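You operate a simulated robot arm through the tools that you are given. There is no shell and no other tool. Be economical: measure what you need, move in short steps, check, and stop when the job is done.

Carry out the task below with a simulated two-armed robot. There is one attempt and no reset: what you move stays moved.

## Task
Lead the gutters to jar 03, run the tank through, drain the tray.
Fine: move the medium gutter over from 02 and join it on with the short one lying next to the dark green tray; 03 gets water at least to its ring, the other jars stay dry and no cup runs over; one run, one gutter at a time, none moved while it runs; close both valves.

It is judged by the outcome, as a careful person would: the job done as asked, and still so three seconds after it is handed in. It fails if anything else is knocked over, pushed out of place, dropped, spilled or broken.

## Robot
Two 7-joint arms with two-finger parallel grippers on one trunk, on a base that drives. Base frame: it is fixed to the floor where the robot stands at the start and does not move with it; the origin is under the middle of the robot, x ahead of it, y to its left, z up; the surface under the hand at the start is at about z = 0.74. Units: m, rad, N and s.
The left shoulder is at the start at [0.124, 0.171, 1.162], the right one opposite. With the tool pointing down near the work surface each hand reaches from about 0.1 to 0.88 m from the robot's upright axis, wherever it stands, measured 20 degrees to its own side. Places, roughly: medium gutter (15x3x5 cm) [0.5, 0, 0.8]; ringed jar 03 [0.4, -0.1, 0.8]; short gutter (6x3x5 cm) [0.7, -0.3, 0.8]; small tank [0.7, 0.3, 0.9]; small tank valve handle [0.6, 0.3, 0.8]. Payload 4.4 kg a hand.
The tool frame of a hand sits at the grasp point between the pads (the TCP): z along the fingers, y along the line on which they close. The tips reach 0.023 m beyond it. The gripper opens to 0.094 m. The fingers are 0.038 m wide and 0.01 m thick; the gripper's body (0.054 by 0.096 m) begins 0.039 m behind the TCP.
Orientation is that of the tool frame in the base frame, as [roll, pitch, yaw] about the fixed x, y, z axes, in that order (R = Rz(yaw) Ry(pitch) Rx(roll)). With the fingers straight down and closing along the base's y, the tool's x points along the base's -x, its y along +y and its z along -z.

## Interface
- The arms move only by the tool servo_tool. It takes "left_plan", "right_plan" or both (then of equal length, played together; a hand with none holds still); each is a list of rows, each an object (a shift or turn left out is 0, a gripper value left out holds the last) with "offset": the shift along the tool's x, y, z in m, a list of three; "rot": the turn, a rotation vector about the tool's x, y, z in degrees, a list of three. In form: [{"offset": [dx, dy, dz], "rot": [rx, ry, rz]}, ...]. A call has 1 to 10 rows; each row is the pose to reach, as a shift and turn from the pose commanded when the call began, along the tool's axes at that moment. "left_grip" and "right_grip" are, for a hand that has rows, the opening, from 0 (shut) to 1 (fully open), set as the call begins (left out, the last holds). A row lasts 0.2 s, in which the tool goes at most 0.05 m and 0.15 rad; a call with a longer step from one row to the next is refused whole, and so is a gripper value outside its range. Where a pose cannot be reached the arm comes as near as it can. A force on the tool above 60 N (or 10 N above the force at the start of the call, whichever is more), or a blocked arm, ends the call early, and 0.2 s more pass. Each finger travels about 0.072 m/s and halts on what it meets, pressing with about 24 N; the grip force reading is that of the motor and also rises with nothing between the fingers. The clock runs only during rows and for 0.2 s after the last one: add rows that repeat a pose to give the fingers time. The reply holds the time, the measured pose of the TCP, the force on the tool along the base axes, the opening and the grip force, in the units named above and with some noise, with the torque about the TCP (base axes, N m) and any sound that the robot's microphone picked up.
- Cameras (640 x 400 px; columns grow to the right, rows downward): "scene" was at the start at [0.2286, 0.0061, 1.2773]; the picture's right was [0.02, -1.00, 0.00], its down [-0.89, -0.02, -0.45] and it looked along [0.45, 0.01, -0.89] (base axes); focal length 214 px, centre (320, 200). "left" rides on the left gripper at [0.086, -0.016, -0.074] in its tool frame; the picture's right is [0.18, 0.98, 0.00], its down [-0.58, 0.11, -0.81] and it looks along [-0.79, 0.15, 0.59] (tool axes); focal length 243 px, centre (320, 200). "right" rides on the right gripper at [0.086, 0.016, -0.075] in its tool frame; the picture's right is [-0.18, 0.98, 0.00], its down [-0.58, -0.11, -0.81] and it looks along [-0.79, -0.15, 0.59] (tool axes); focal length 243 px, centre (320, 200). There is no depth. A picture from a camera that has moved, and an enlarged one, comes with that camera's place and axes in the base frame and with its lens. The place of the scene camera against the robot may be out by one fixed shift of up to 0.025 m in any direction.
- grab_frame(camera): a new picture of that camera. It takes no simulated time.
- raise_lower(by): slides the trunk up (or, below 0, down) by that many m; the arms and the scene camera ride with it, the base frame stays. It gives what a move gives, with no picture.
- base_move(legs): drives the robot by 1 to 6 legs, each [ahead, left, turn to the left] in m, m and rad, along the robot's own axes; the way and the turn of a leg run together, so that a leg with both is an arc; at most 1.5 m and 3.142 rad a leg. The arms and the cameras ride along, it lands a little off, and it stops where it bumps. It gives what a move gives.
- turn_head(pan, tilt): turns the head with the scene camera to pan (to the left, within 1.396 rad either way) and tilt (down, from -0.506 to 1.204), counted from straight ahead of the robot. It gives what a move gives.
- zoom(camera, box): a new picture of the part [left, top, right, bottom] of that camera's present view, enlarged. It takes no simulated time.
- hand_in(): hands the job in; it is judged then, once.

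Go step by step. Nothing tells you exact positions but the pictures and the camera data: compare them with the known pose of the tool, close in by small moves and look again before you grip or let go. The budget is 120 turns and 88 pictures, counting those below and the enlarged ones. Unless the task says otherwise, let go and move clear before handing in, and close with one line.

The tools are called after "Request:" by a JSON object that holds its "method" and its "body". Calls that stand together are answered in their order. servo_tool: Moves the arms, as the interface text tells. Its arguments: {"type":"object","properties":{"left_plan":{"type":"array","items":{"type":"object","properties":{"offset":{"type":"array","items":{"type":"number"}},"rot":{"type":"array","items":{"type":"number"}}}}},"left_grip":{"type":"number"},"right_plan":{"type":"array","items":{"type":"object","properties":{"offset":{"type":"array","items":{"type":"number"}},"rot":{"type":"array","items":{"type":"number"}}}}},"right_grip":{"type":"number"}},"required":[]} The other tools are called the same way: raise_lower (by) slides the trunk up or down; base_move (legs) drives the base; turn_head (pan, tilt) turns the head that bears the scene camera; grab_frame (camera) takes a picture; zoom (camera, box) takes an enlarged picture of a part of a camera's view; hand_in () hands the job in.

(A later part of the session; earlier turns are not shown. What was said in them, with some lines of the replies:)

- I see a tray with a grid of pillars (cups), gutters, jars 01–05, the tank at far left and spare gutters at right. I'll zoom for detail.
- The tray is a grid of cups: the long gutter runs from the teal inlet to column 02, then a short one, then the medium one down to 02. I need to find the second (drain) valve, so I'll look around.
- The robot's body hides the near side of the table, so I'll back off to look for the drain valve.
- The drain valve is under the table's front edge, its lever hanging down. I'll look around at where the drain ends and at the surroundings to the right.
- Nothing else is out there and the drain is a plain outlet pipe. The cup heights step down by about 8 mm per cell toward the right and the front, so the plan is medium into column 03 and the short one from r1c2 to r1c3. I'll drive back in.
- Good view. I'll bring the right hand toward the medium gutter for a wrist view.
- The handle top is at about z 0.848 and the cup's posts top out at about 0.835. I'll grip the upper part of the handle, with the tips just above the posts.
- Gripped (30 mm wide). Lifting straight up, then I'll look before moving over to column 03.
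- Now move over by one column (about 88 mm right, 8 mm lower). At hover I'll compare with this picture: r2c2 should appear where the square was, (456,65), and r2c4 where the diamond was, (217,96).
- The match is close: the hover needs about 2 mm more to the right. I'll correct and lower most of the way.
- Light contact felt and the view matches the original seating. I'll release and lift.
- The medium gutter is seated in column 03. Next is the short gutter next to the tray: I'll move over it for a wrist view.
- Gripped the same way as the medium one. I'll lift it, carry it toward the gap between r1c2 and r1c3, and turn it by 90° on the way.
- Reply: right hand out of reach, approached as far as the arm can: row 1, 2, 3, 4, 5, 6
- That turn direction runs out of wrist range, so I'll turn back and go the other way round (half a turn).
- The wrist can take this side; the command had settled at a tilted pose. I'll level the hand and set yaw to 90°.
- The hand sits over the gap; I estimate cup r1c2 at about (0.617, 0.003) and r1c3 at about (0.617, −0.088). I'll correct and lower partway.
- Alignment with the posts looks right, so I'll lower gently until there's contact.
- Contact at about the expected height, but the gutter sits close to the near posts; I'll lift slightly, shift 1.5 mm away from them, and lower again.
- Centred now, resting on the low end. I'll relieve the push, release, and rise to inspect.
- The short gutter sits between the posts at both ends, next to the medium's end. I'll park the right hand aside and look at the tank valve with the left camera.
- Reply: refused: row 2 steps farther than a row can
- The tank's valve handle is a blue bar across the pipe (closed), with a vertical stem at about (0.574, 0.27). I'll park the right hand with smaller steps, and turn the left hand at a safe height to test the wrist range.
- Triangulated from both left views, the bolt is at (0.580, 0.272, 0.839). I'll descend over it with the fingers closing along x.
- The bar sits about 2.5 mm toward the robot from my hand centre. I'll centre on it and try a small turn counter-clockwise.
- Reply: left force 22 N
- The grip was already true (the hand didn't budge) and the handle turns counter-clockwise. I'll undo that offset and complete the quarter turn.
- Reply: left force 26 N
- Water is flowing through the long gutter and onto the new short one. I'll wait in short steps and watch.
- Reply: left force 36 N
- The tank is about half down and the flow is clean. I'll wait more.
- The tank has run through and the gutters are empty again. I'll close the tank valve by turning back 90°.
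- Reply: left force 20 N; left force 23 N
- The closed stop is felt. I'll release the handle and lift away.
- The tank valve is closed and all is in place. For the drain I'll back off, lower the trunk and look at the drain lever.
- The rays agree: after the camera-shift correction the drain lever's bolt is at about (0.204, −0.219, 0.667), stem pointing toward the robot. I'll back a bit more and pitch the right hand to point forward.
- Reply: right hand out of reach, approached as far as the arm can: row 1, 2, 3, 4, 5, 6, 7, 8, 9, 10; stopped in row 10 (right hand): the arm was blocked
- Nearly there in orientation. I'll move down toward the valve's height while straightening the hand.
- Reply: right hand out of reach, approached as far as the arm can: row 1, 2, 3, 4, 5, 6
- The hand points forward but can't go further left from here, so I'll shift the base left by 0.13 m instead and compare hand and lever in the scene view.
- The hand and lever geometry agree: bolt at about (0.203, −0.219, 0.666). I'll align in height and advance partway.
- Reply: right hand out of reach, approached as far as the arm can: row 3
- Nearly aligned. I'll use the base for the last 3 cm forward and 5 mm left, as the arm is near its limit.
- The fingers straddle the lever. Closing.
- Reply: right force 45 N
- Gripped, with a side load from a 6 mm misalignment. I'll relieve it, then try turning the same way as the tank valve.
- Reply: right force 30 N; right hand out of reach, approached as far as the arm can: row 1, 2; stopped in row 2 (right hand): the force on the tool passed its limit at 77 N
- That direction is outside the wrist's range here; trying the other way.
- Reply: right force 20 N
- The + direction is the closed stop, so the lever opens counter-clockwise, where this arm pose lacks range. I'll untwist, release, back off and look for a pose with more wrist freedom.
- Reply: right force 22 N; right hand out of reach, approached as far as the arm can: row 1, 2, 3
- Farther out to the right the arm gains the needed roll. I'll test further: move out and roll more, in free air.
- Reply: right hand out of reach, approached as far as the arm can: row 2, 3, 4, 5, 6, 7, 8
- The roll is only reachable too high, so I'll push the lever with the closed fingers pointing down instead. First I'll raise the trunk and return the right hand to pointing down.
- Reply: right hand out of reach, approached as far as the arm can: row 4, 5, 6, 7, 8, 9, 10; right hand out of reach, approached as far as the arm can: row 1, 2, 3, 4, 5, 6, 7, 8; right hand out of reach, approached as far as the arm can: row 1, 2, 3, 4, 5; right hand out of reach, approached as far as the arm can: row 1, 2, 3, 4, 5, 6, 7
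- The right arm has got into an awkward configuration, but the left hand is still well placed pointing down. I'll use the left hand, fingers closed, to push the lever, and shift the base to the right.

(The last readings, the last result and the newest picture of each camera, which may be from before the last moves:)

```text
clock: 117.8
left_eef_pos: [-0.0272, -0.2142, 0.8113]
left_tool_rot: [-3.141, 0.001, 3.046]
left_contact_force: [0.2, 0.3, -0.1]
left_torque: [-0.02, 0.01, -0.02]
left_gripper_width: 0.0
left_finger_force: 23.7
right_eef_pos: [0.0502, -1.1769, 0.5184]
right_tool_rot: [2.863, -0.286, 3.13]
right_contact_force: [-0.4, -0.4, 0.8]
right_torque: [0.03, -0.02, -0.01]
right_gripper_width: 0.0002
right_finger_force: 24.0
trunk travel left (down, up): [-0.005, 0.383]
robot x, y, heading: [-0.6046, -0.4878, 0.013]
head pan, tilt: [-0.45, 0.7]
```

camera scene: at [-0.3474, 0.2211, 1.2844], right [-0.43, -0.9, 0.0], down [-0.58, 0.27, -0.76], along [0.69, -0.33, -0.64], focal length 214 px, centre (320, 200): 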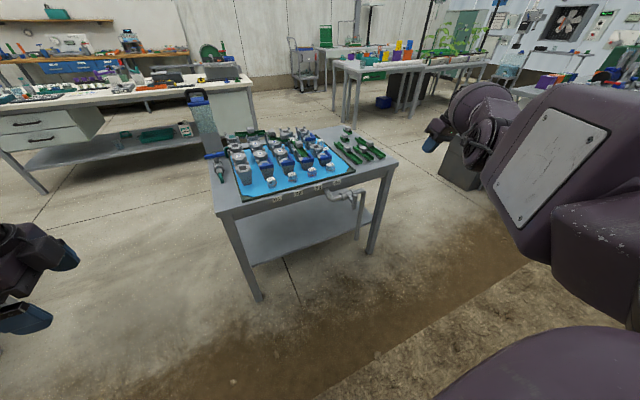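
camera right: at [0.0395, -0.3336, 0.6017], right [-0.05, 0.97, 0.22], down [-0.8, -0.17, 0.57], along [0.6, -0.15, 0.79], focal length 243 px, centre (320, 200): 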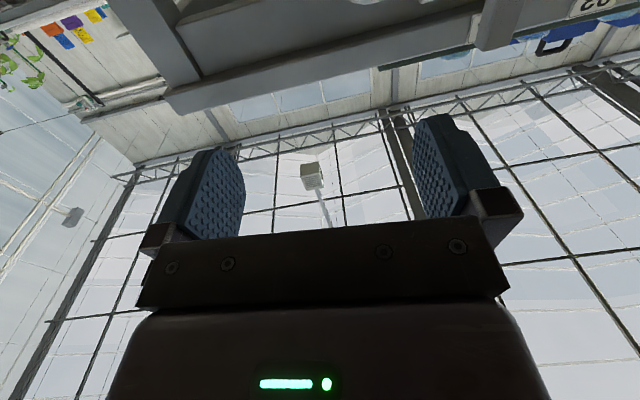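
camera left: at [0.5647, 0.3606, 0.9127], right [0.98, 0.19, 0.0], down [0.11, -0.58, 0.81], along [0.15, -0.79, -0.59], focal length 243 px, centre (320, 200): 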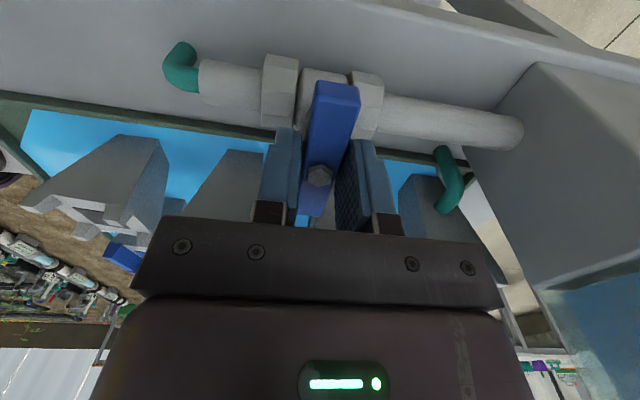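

Request:
{"method": "base_move", "body": {"legs": [[0.16, 0, 0]]}}

Request:
{"method": "servo_tool", "body": {"left_plan": [{"offset": [0, -0.01, 0.03], "rot": [0, 0, -5.4]}, {"offset": [0, -0.02, 0.05], "rot": [0, 0, -5.4]}, {"offset": [0, -0.02, 0.05], "rot": [0, 0, -5.4]}]}}

Request:
{"method": "grab_frame", "body": {"camera": "left"}}

```text
clock: 119.2
left_eef_pos: [0.131, -0.2147, 0.8079]
left_tool_rot: [3.141, 0.001, 3.043]
left_contact_force: [0.6, -0.1, 0.6]
left_torque: [-0.04, 0.02, -0.01]
left_gripper_width: 0.0002
left_finger_force: 24.3
right_eef_pos: [0.2039, -1.1757, 0.5175]
right_tool_rot: [2.863, -0.288, 3.125]
right_contact_force: [-0.2, 0.1, -0.5]
right_torque: [-0.02, -0.02, -0.01]
right_gripper_width: 0.0001
right_finger_force: 23.3
trunk travel left (down, up): [-0.005, 0.383]
robot x, y, heading: [-0.445, -0.4917, 0.01]
head pan, tilt: [-0.45, 0.7]
```

```text
clock: 120.0
left_eef_pos: [0.1293, -0.2359, 0.7594]
left_tool_rot: [3.14, -0.001, 3.138]
left_contact_force: [-0.5, -0.3, 1.0]
left_torque: [-0.02, 0.02, -0.03]
left_gripper_width: 0.0
left_finger_force: 24.2
right_eef_pos: [0.2038, -1.1758, 0.5175]
right_tool_rot: [2.863, -0.288, 3.124]
right_contact_force: [0.1, -0.1, -0.4]
right_torque: [0.02, -0.02, 0.02]
right_gripper_width: 0.0002
right_finger_force: 24.2
trunk travel left (down, up): [-0.005, 0.383]
robot x, y, heading: [-0.4457, -0.487, 0.01]
head pan, tilt: [-0.45, 0.7]
```

```text
8 pictures are left
camera left: at [0.0425, -0.2508, 0.8324], right [-0.18, 0.98, 0.0], down [0.58, 0.11, 0.81], along [0.79, 0.14, -0.59], focal length 243 px, centre (320, 200)
```

left: 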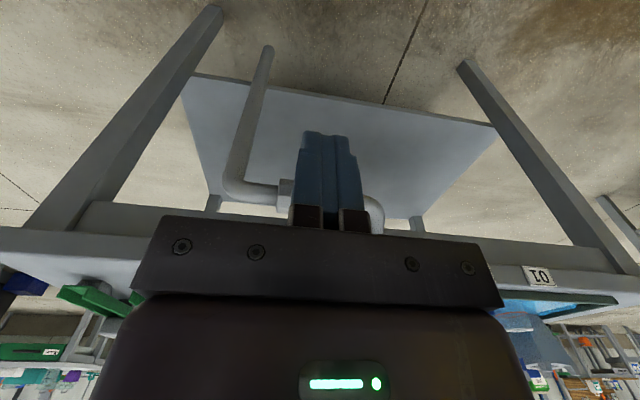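

Request:
{"method": "servo_tool", "body": {"left_plan": [{"offset": [-0.03, -0.03, 0]}, {"offset": [-0.06, -0.03, 0]}, {"offset": [-0.079, -0.03, 0.0]}, {"offset": [-0.079, -0.03, 0.03]}, {"offset": [-0.079, -0.03, 0.056]}, {"offset": [-0.079, -0.03, 0.056]}]}}

Request:
{"method": "turn_head", "body": {"pan": 0.6, "tilt": 0.75}}

Request:
{"method": "grab_frame", "body": {"camera": "scene"}}

```text
clock: 121.4
left_eef_pos: [0.2099, -0.2634, 0.7025]
left_tool_rot: [3.14, 0.0, 3.138]
left_contact_force: [0.5, -0.5, 0.4]
left_torque: [-0.02, 0.0, 0.02]
left_gripper_width: 0.0
left_finger_force: 24.0
right_eef_pos: [0.2035, -1.1761, 0.5167]
right_tool_rot: [2.862, -0.287, 3.126]
right_contact_force: [0.0, -0.4, -0.3]
right_torque: [0.0, 0.01, 0.02]
right_gripper_width: 0.0001
right_finger_force: 24.2
trunk travel left (down, up): [-0.005, 0.383]
robot x, y, heading: [-0.4443, -0.4894, 0.009]
head pan, tilt: [-0.45, 0.7]
```

```text
clock: 122.7
left_eef_pos: [0.2095, -0.263, 0.7024]
left_tool_rot: [3.141, -0.002, 3.135]
left_contact_force: [0.6, -0.3, -0.3]
left_torque: [-0.02, 0.01, -0.02]
left_gripper_width: 0.0
left_finger_force: 24.3
right_eef_pos: [0.2041, -1.1754, 0.5168]
right_tool_rot: [2.863, -0.288, 3.126]
right_contact_force: [-0.6, 0.4, -0.1]
right_torque: [0.01, 0.01, 0.0]
right_gripper_width: 0.0001
right_finger_force: 23.9
trunk travel left (down, up): [-0.005, 0.383]
robot x, y, heading: [-0.4437, -0.4883, 0.01]
head pan, tilt: [0.6, 0.75]
```

```text
7 pictures are left
camera scene: at [-0.0604, -0.4333, 1.097], right [0.57, -0.82, 0.0], down [-0.56, -0.39, -0.73], along [0.6, 0.42, -0.68], focal length 214 px, centre (320, 200)
```

scene: 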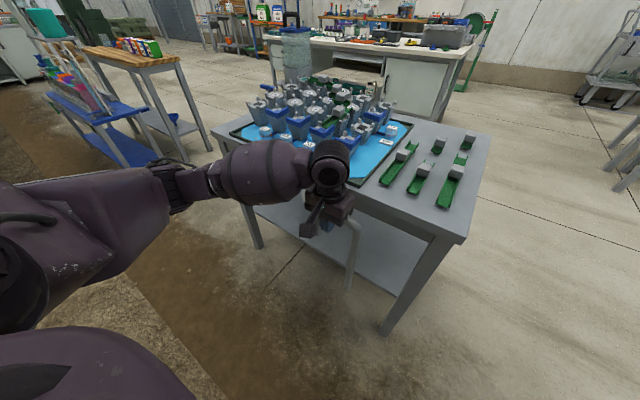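

The hand hides the lever, so I'll go by feel: push the lever's upper end to the left (+y) slowly.

Request:
{"method": "servo_tool", "body": {"left_plan": [{"offset": [0, 0.006, 0]}, {"offset": [0, 0.012, 0]}, {"offset": [0, 0.018, 0]}, {"offset": [0, 0.022, 0]}, {"offset": [0, 0.026, 0]}, {"offset": [0, 0.03, 0]}]}}

```text
clock: 124.1
left_eef_pos: [0.2071, -0.2361, 0.7045]
left_tool_rot: [-3.14, 0.003, 3.138]
left_contact_force: [-0.7, -4.5, 7.9]
left_torque: [-0.05, 0.0, -0.02]
left_gripper_width: 0.0
left_finger_force: 24.1
right_eef_pos: [0.2034, -1.1758, 0.5187]
right_tool_rot: [2.86, -0.286, 3.126]
right_contact_force: [-0.2, -0.4, 0.1]
right_torque: [0.01, 0.02, -0.04]
right_gripper_width: 0.0004
right_finger_force: 23.9
trunk travel left (down, up): [-0.005, 0.383]
robot x, y, heading: [-0.4478, -0.4896, 0.004]
head pan, tilt: [0.6, 0.75]
```

The reaction force shows the lever leaning over. Continue left, then press down to horizontal.

Request:
{"method": "servo_tool", "body": {"left_plan": [{"offset": [0, 0.006, 0]}, {"offset": [0, 0.012, 0]}, {"offset": [0, 0.018, 0]}, {"offset": [0, 0.023, 0]}, {"offset": [0, 0.023, 0.003]}, {"offset": [0, 0.023, 0.006]}, {"offset": [0, 0.023, 0.008]}, {"offset": [0, 0.023, 0.009]}]}}

Request:
{"method": "grab_frame", "body": {"camera": "left"}}

```text
clock: 125.9
left_eef_pos: [0.2078, -0.2128, 0.6947]
left_tool_rot: [-3.141, 0.002, 3.137]
left_contact_force: [1.1, 4.6, 5.5]
left_torque: [0.17, -0.05, 0.03]
left_gripper_width: 0.0004
left_finger_force: 24.3
right_eef_pos: [0.2034, -1.1752, 0.517]
right_tool_rot: [2.863, -0.288, 3.125]
right_contact_force: [0.4, -0.4, -0.5]
right_torque: [0.04, 0.01, -0.04]
right_gripper_width: 0.0001
right_finger_force: 24.4
trunk travel left (down, up): [-0.005, 0.383]
robot x, y, heading: [-0.4427, -0.4867, 0.006]
head pan, tilt: [0.6, 0.75]
```

```text
6 pictures are left
camera left: at [0.1217, -0.2275, 0.7683], right [-0.18, 0.98, 0.0], down [0.58, 0.11, 0.81], along [0.79, 0.15, -0.59], focal length 243 px, centre (320, 200)
```

left: 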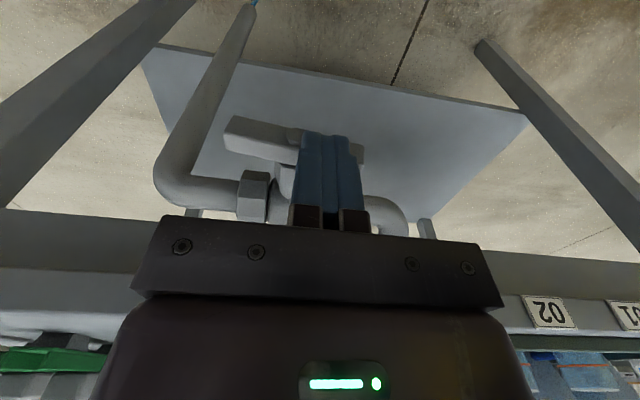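

The lever is horizontal (along the pipe) and water shows at the outlet. I'll wait for the tray to drain.

Request:
{"method": "servo_tool", "body": {"left_plan": [{"offset": [0, 0, -0.01]}, {"offset": [0, 0, -0.03]}, {"offset": [0, 0, -0.03]}, {"offset": [0, 0, -0.03]}, {"offset": [0, 0, -0.03]}, {"offset": [0, 0, -0.03]}, {"offset": [0, 0, -0.03]}, {"offset": [0, 0, -0.03]}, {"offset": [0, 0, -0.03]}, {"offset": [0, 0, -0.03]}]}}

Request:
{"method": "servo_tool", "body": {"left_plan": [{"offset": [0, 0, 0]}, {"offset": [0, 0, 0]}, {"offset": [0, 0, 0]}, {"offset": [0, 0, 0]}, {"offset": [0, 0, 0]}, {"offset": [0, 0, 0]}, {"offset": [0, 0, 0]}, {"offset": [0, 0, 0]}, {"offset": [0, 0, 0]}, {"offset": [0, 0, 0]}]}}

Request:
{"method": "servo_tool", "body": {"left_plan": [{"offset": [0, 0, 0]}, {"offset": [0, 0, 0]}, {"offset": [0, 0, 0]}, {"offset": [0, 0, 0]}, {"offset": [0, 0, 0]}, {"offset": [0, 0, 0]}, {"offset": [0, 0, 0]}, {"offset": [0, 0, 0]}, {"offset": [0, 0, 0]}, {"offset": [0, 0, 0]}]}}

Request:
{"method": "zoom", "body": {"camera": "scene", "box": [220, 60, 480, 280]}}

```text
clock: 128.1
left_eef_pos: [0.2079, -0.2116, 0.7252]
left_tool_rot: [3.141, 0.001, 3.137]
left_contact_force: [-0.1, 0.4, -0.4]
left_torque: [-0.01, -0.01, -0.01]
left_gripper_width: 0.0002
left_finger_force: 24.0
right_eef_pos: [0.2045, -1.1765, 0.5185]
right_tool_rot: [2.861, -0.288, 3.125]
right_contact_force: [0.4, -0.2, 1.2]
right_torque: [0.03, 0.0, 0.02]
right_gripper_width: 0.0001
right_finger_force: 23.7
trunk travel left (down, up): [-0.005, 0.383]
robot x, y, heading: [-0.4474, -0.4843, 0.013]
head pan, tilt: [0.6, 0.75]
```

```text
clock: 130.3
left_eef_pos: [0.2094, -0.2107, 0.7243]
left_tool_rot: [-3.141, 0.0, 3.137]
left_contact_force: [0.6, 0.6, 0.0]
left_torque: [0.01, -0.04, 0.01]
left_gripper_width: 0.0001
left_finger_force: 24.0
right_eef_pos: [0.2046, -1.1757, 0.5167]
right_tool_rot: [2.861, -0.289, 3.126]
right_contact_force: [-0.4, -0.4, -0.3]
right_torque: [0.01, -0.01, -0.03]
right_gripper_width: 0.0
right_finger_force: 24.1
trunk travel left (down, up): [-0.005, 0.383]
robot x, y, heading: [-0.4477, -0.4908, 0.01]
head pan, tilt: [0.6, 0.75]
```

```text
clock: 132.5
left_eef_pos: [0.208, -0.2109, 0.7243]
left_tool_rot: [-3.141, 0.001, 3.136]
left_contact_force: [0.3, 0.5, 0.2]
left_torque: [-0.01, -0.02, 0.02]
left_gripper_width: 0.0
left_finger_force: 23.9
right_eef_pos: [0.204, -1.1762, 0.5179]
right_tool_rot: [2.862, -0.288, 3.126]
right_contact_force: [0.0, -0.3, 0.0]
right_torque: [0.0, -0.07, 0.02]
right_gripper_width: 0.0
right_finger_force: 23.7
trunk travel left (down, up): [-0.005, 0.383]
robot x, y, heading: [-0.4464, -0.4922, 0.007]
head pan, tilt: [0.6, 0.75]
```

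```text
1.82 times, centred on (350, 170) of scene
camera zoom: at [-0.0604, -0.4332, 1.097], right [0.57, -0.82, 0.0], down [-0.56, -0.39, -0.73], along [0.6, 0.42, -0.68], focal length 390 px, centre (266, 254)
```

zoom: 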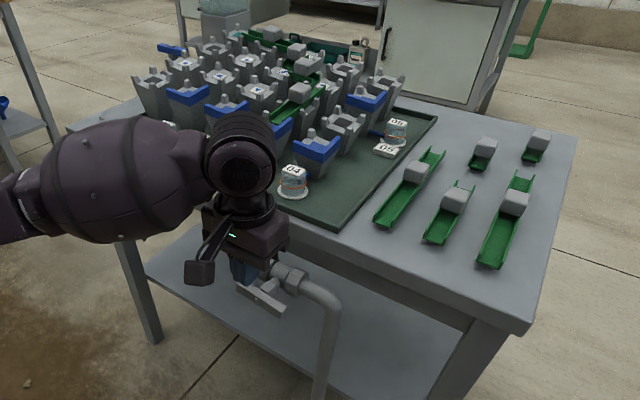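

The tray is empty. Now to close: press the lever's right end down, then nudge it left to the stop.

Request:
{"method": "servo_tool", "body": {"left_plan": [{"offset": [0, -0.02, 0]}, {"offset": [0, -0.038, 0]}, {"offset": [0, -0.038, 0.02]}, {"offset": [0, -0.038, 0.028]}, {"offset": [0, -0.038, 0.036]}, {"offset": [0, -0.038, 0.044]}, {"offset": [0, -0.038, 0.052]}, {"offset": [0, -0.038, 0.061]}, {"offset": [0, -0.038, 0.061]}]}}

```text
clock: 134.5
left_eef_pos: [0.207, -0.2502, 0.6632]
left_tool_rot: [-3.142, 0.001, 3.137]
left_contact_force: [0.7, -0.7, -0.1]
left_torque: [-0.01, 0.04, -0.02]
left_gripper_width: 0.0
left_finger_force: 24.1
right_eef_pos: [0.204, -1.1765, 0.5166]
right_tool_rot: [2.863, -0.287, 3.124]
right_contact_force: [-0.5, 0.5, 0.9]
right_torque: [-0.01, 0.02, -0.03]
right_gripper_width: 0.0002
right_finger_force: 24.5
trunk travel left (down, up): [-0.005, 0.383]
robot x, y, heading: [-0.4437, -0.4911, 0.008]
head pan, tilt: [0.6, 0.75]
```

Reached depth without trouble. Now nudging left against the lower part of the lever until the stop is felt.

Request:
{"method": "servo_tool", "body": {"left_plan": [{"offset": [0, 0.002, 0.004]}, {"offset": [0, 0.004, 0.006]}, {"offset": [0, 0.006, 0.006]}, {"offset": [0, 0.007, 0.006]}, {"offset": [0, 0.008, 0.006]}, {"offset": [0, 0.008, 0.006]}]}}

Request:
{"method": "grab_frame", "body": {"camera": "left"}}

```text
clock: 135.8
left_eef_pos: [0.2071, -0.2484, 0.661]
left_tool_rot: [-3.131, 0.011, 3.128]
left_contact_force: [-9.5, -8.0, 19.9]
left_torque: [0.4, -0.39, 0.15]
left_gripper_width: 0.0002
left_finger_force: 24.0
right_eef_pos: [0.2012, -1.1796, 0.5172]
right_tool_rot: [2.862, -0.285, 3.122]
right_contact_force: [0.5, 0.5, -0.3]
right_torque: [0.0, -0.02, -0.02]
right_gripper_width: 0.0001
right_finger_force: 23.6
trunk travel left (down, up): [-0.005, 0.383]
robot x, y, heading: [-0.4455, -0.4934, 0.011]
head pan, tilt: [0.6, 0.75]
stopped in row 6 (left hand): the force on the tool passed its limit at 61 N (the readings are from after the stop); the commanded pose is now the measured one
```

```text
4 pictures are left
camera left: at [0.1199, -0.2628, 0.7349], right [-0.17, 0.99, -0.01], down [0.57, 0.11, 0.81], along [0.8, 0.13, -0.58], focal length 243 px, centre (320, 200)
```

left: 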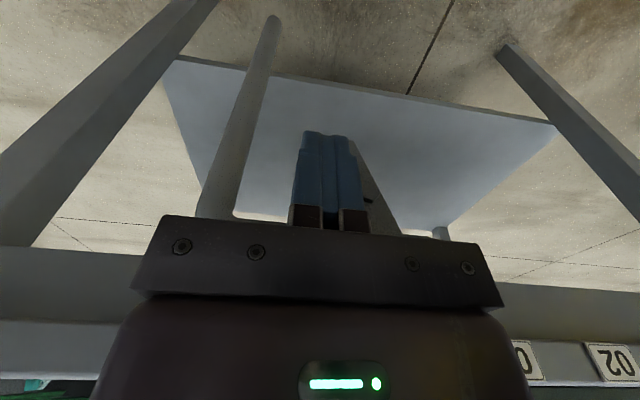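

The palm met the lever's top, and the lever still leans a little. I'll rise 12 mm and nudge left.

Request:
{"method": "servo_tool", "body": {"left_plan": [{"offset": [0, -0.002, -0.006]}, {"offset": [0, -0.002, -0.012]}, {"offset": [0, 0.001, -0.012]}, {"offset": [0, 0.003, -0.012]}, {"offset": [0, 0.005, -0.012]}, {"offset": [0, 0.007, -0.012]}, {"offset": [0, 0.009, -0.012]}, {"offset": [0, 0.009, -0.012]}]}}

```text
clock: 137.7
left_eef_pos: [0.2078, -0.2437, 0.6711]
left_tool_rot: [-3.128, 0.004, 3.124]
left_contact_force: [-1.6, -51.3, -10.6]
left_torque: [-0.74, 0.07, -0.26]
left_gripper_width: 0.0
left_finger_force: 24.0
right_eef_pos: [0.2013, -1.18, 0.5148]
right_tool_rot: [2.861, -0.288, 3.122]
right_contact_force: [-0.2, 0.0, 1.0]
right_torque: [-0.01, -0.03, 0.01]
right_gripper_width: 0.0001
right_finger_force: 23.8
trunk travel left (down, up): [-0.005, 0.383]
robot x, y, heading: [-0.4429, -0.488, 0.007]
head pan, tilt: [0.6, 0.75]
```

A firm stop at the expected vertical position. I'll back off and check visually.

Request:
{"method": "servo_tool", "body": {"left_plan": [{"offset": [0, -0.012, 0]}, {"offset": [0, -0.03, 0]}, {"offset": [0, -0.03, -0.04]}, {"offset": [0.03, -0.03, -0.08]}, {"offset": [0.07, -0.03, -0.1]}, {"offset": [0.11, -0.03, -0.12]}, {"offset": [0.15, -0.03, -0.13]}, {"offset": [0.15, -0.03, -0.13]}]}}

Request:
{"method": "zoom", "body": {"camera": "scene", "box": [220, 70, 440, 300]}}

```text
clock: 139.4
left_eef_pos: [0.1089, -0.2664, 0.7868]
left_tool_rot: [-3.133, 0.007, 3.129]
left_contact_force: [-0.4, -0.3, 0.7]
left_torque: [-0.03, -0.02, -0.01]
left_gripper_width: 0.0
left_finger_force: 23.9
left hand out of reach, approached as far as the arm can: row 6, 7, 8
right_eef_pos: [0.2011, -1.1773, 0.5179]
right_tool_rot: [2.861, -0.287, 3.124]
right_contact_force: [-0.5, -0.8, 1.1]
right_torque: [0.0, 0.02, -0.03]
right_gripper_width: 0.0
right_finger_force: 24.3
trunk travel left (down, up): [-0.005, 0.383]
robot x, y, heading: [-0.4454, -0.4893, 0.004]
head pan, tilt: [0.6, 0.75]
```

```text
1.74 times, centred on (330, 185) of scene
camera zoom: at [-0.0602, -0.4345, 1.0969], right [0.57, -0.82, 0.0], down [-0.56, -0.39, -0.73], along [0.6, 0.42, -0.68], focal length 373 px, centre (303, 226)
```

zoom: 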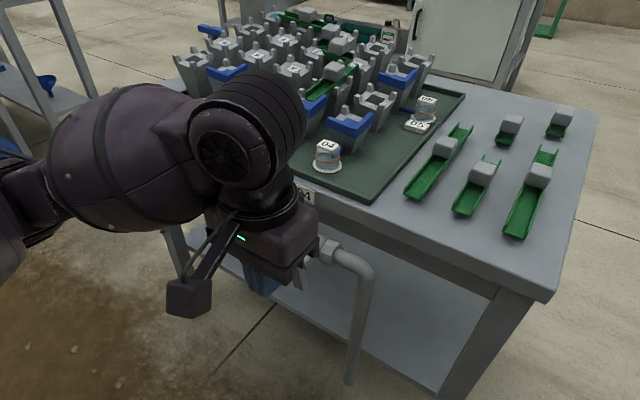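

Request:
{"method": "base_move", "body": {"legs": [[-0.3, 0, 0], [0, 0.5, 0]]}}

Request:
{"method": "turn_head", "body": {"pan": -0.25, "tilt": 0.6}}

Request:
{"method": "grab_frame", "body": {"camera": "scene"}}

```text
clock: 143.2
left_eef_pos: [-0.1937, -0.1482, 0.7875]
left_tool_rot: [-3.133, 0.005, 3.136]
left_contact_force: [-0.7, 0.1, 0.2]
left_torque: [-0.02, 0.0, -0.05]
left_gripper_width: 0.0
left_finger_force: 24.5
right_eef_pos: [-0.0926, -1.0576, 0.5171]
right_tool_rot: [2.863, -0.287, 3.131]
right_contact_force: [-0.4, -0.8, 0.5]
right_torque: [-0.03, 0.0, 0.03]
right_gripper_width: 0.0
right_finger_force: 24.2
trunk travel left (down, up): [-0.005, 0.383]
robot x, y, heading: [-0.746, -0.3754, 0.02]
head pan, tilt: [0.6, 0.75]
stopped in leg 2: the robot was blocked; the commanded pose is now the measured one
```

```text
clock: 144.4
left_eef_pos: [-0.1927, -0.148, 0.7868]
left_tool_rot: [-3.133, 0.006, 3.136]
left_contact_force: [0.7, -0.6, -0.2]
left_torque: [0.01, -0.03, 0.0]
left_gripper_width: 0.0003
left_finger_force: 24.4
right_eef_pos: [-0.0933, -1.0577, 0.5168]
right_tool_rot: [2.863, -0.289, 3.131]
right_contact_force: [-0.3, 0.0, 0.3]
right_torque: [0.01, 0.03, 0.0]
right_gripper_width: 0.0
right_finger_force: 24.1
trunk travel left (down, up): [-0.005, 0.383]
robot x, y, heading: [-0.7455, -0.3756, 0.016]
head pan, tilt: [-0.25, 0.6]
```

```text
2 pictures are left
camera scene: at [-0.3426, -0.3855, 1.1098], right [-0.23, -0.97, 0.0], down [-0.55, 0.13, -0.82], along [0.8, -0.19, -0.57], focal length 214 px, centre (320, 200)
```

scene: 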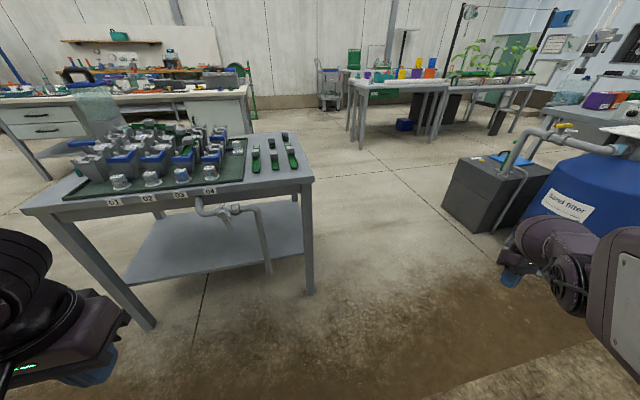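

The valve lever looks vertical. One zoom on it and the jars to confirm.

Request:
{"method": "zoom", "body": {"camera": "scene", "box": [130, 140, 270, 230]}}

```text
4.44 times, centred on (200, 185) of scene
camera zoom: at [-0.3426, -0.3855, 1.1098], right [-0.23, -0.97, 0.0], down [-0.55, 0.13, -0.82], along [0.8, -0.19, -0.57], focal length 953 px, centre (853, 267)
```

zoom: 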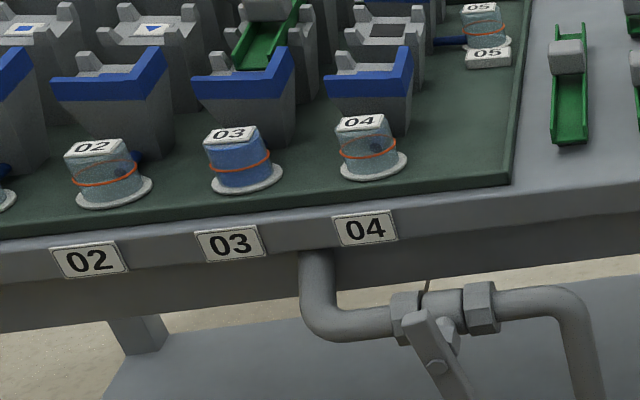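

Jar 03 is filled above its ring, the other jars are dry, and the tray is empty. The drain lever may lean a few degrees, so I'll return and push its upper end firmly to the closed stop from the left side.

Request:
{"method": "base_move", "body": {"legs": [[0, -0.11, 0], [0.3, 0, 0]]}}

```text
clock: 147.7
left_eef_pos: [0.1109, -0.2547, 0.7869]
left_tool_rot: [-3.133, 0.005, 3.136]
left_contact_force: [-0.2, -0.1, -0.1]
left_torque: [-0.04, -0.01, 0.02]
left_gripper_width: 0.0002
left_finger_force: 23.5
right_eef_pos: [0.2096, -1.1636, 0.5175]
right_tool_rot: [2.862, -0.287, 3.128]
right_contact_force: [0.6, 0.1, -0.2]
right_torque: [0.01, 0.03, 0.01]
right_gripper_width: 0.0001
right_finger_force: 24.1
trunk travel left (down, up): [-0.005, 0.383]
robot x, y, heading: [-0.4416, -0.4798, 0.017]
head pan, tilt: [-0.25, 0.6]
```

Request:
{"method": "servo_tool", "body": {"left_plan": [{"offset": [-0.03, 0.025, 0]}, {"offset": [-0.06, 0.05, 0]}, {"offset": [-0.085, 0.07, 0]}, {"offset": [-0.097, 0.07, 0.03]}, {"offset": [-0.097, 0.07, 0.06]}, {"offset": [-0.097, 0.07, 0.087]}, {"offset": [-0.097, 0.07, 0.087]}]}}

Request:
{"method": "servo_tool", "body": {"left_plan": [{"offset": [0, -0.005, 0]}, {"offset": [0, -0.01, 0]}, {"offset": [0, -0.014, 0]}, {"offset": [0, -0.018, 0]}, {"offset": [0, -0.021, 0]}, {"offset": [0, -0.024, 0]}, {"offset": [0, -0.026, 0]}, {"offset": [0, -0.028, 0]}, {"offset": [0, -0.03, 0]}]}}

```text
clock: 149.3
left_eef_pos: [0.2076, -0.1865, 0.6987]
left_tool_rot: [-3.133, 0.005, 3.136]
left_contact_force: [-0.2, 0.2, 0.3]
left_torque: [0.02, 0.01, 0.01]
left_gripper_width: 0.0001
left_finger_force: 24.1
right_eef_pos: [0.2103, -1.1633, 0.5164]
right_tool_rot: [2.862, -0.288, 3.13]
right_contact_force: [0.2, 1.0, -0.4]
right_torque: [0.0, -0.01, 0.01]
right_gripper_width: 0.0001
right_finger_force: 23.9
trunk travel left (down, up): [-0.005, 0.383]
robot x, y, heading: [-0.4407, -0.4804, 0.012]
head pan, tilt: [-0.25, 0.6]
```

```text
clock: 151.0
left_eef_pos: [0.2089, -0.202, 0.6998]
left_tool_rot: [3.135, 0.005, -3.133]
left_contact_force: [-2.7, 16.9, 1.7]
left_torque: [-0.03, -0.02, 0.06]
left_gripper_width: 0.0
left_finger_force: 23.7
right_eef_pos: [0.2128, -1.1602, 0.517]
right_tool_rot: [2.863, -0.287, 3.133]
right_contact_force: [-0.3, 0.4, -0.2]
right_torque: [0.02, 0.02, 0.0]
right_gripper_width: 0.0001
right_finger_force: 24.5
trunk travel left (down, up): [-0.005, 0.383]
robot x, y, heading: [-0.4447, -0.4802, 0.017]
head pan, tilt: [-0.25, 0.6]
stopped in row 8 (left hand): the force on the tool passed its limit at 62 N (the readings are from after the stop); the commanded pose is now the measured one
```

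A hard stop at 62 N on the lever's top end: the drain is fully closed. Now I retreat clear.

Request:
{"method": "servo_tool", "body": {"left_plan": [{"offset": [0, 0.015, 0]}, {"offset": [0, 0.02, -0.03]}, {"offset": [0, 0.02, -0.07]}, {"offset": [0.04, 0.02, -0.09]}, {"offset": [0.08, 0.02, -0.09]}]}}

Request:
{"method": "base_move", "body": {"legs": [[-0.25, 0, 0]]}}

Request:
{"method": "zoom", "body": {"camera": "scene", "box": [90, 110, 290, 260]}}

```text
clock: 152.2
left_eef_pos: [0.1261, -0.1863, 0.7896]
left_tool_rot: [3.141, 0.007, -3.139]
left_contact_force: [-0.1, 0.0, 0.4]
left_torque: [0.01, 0.01, -0.06]
left_gripper_width: 0.0
left_finger_force: 24.7
right_eef_pos: [0.2103, -1.1612, 0.5183]
right_tool_rot: [2.862, -0.286, 3.132]
right_contact_force: [0.6, -0.1, 0.7]
right_torque: [-0.03, -0.01, 0.0]
right_gripper_width: 0.0
right_finger_force: 23.6
trunk travel left (down, up): [-0.005, 0.383]
robot x, y, heading: [-0.4454, -0.4734, 0.02]
head pan, tilt: [-0.25, 0.6]
```

```text
clock: 154.0
left_eef_pos: [-0.1195, -0.1901, 0.7905]
left_tool_rot: [3.139, 0.007, -3.14]
left_contact_force: [0.9, -0.6, 0.2]
left_torque: [0.04, 0.0, 0.0]
left_gripper_width: 0.0
left_finger_force: 23.8
right_eef_pos: [-0.0365, -1.1668, 0.5176]
right_tool_rot: [2.863, -0.29, 3.131]
right_contact_force: [0.3, -0.4, 0.5]
right_torque: [-0.01, -0.01, -0.01]
right_gripper_width: 0.0
right_finger_force: 24.2
trunk travel left (down, up): [-0.005, 0.383]
robot x, y, heading: [-0.6886, -0.4825, 0.015]
head pan, tilt: [-0.25, 0.6]
```

```text
2.67 times, centred on (190, 185) of scene
camera zoom: at [-0.2868, -0.4943, 1.11], right [-0.23, -0.97, 0.0], down [-0.55, 0.13, -0.83], along [0.8, -0.19, -0.56], focal length 572 px, centre (667, 240)
```

zoom: 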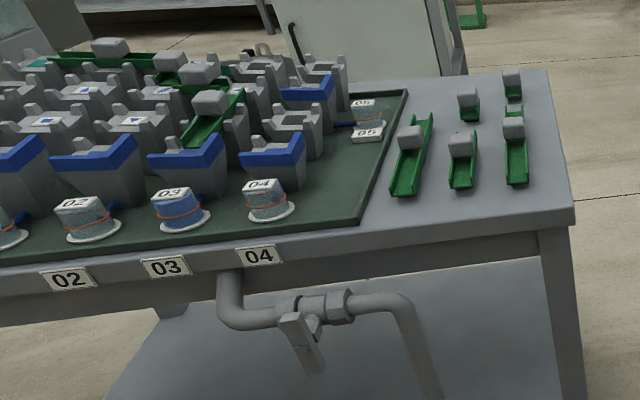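

The lever is vertical and at its stop. Jar 03 is filled past its ring, the other jars are dry, the tray is empty, and both hands are clear. Handing in.

Request:
{"method": "hand_in", "body": {}}

```text
The job is handed in.
```

The job is done as asked and handed in: the medium and short gutters now lead to jar 03. The tank ran through once and filled jar 03 above its ring; jars 01, 02, 04 and 05 looked dry and I saw no cup run over. The tray is drained and both valves are closed. While backing away at the end, the base was stopped once by something out of view. I saw nothing moved or knocked over afterwards.
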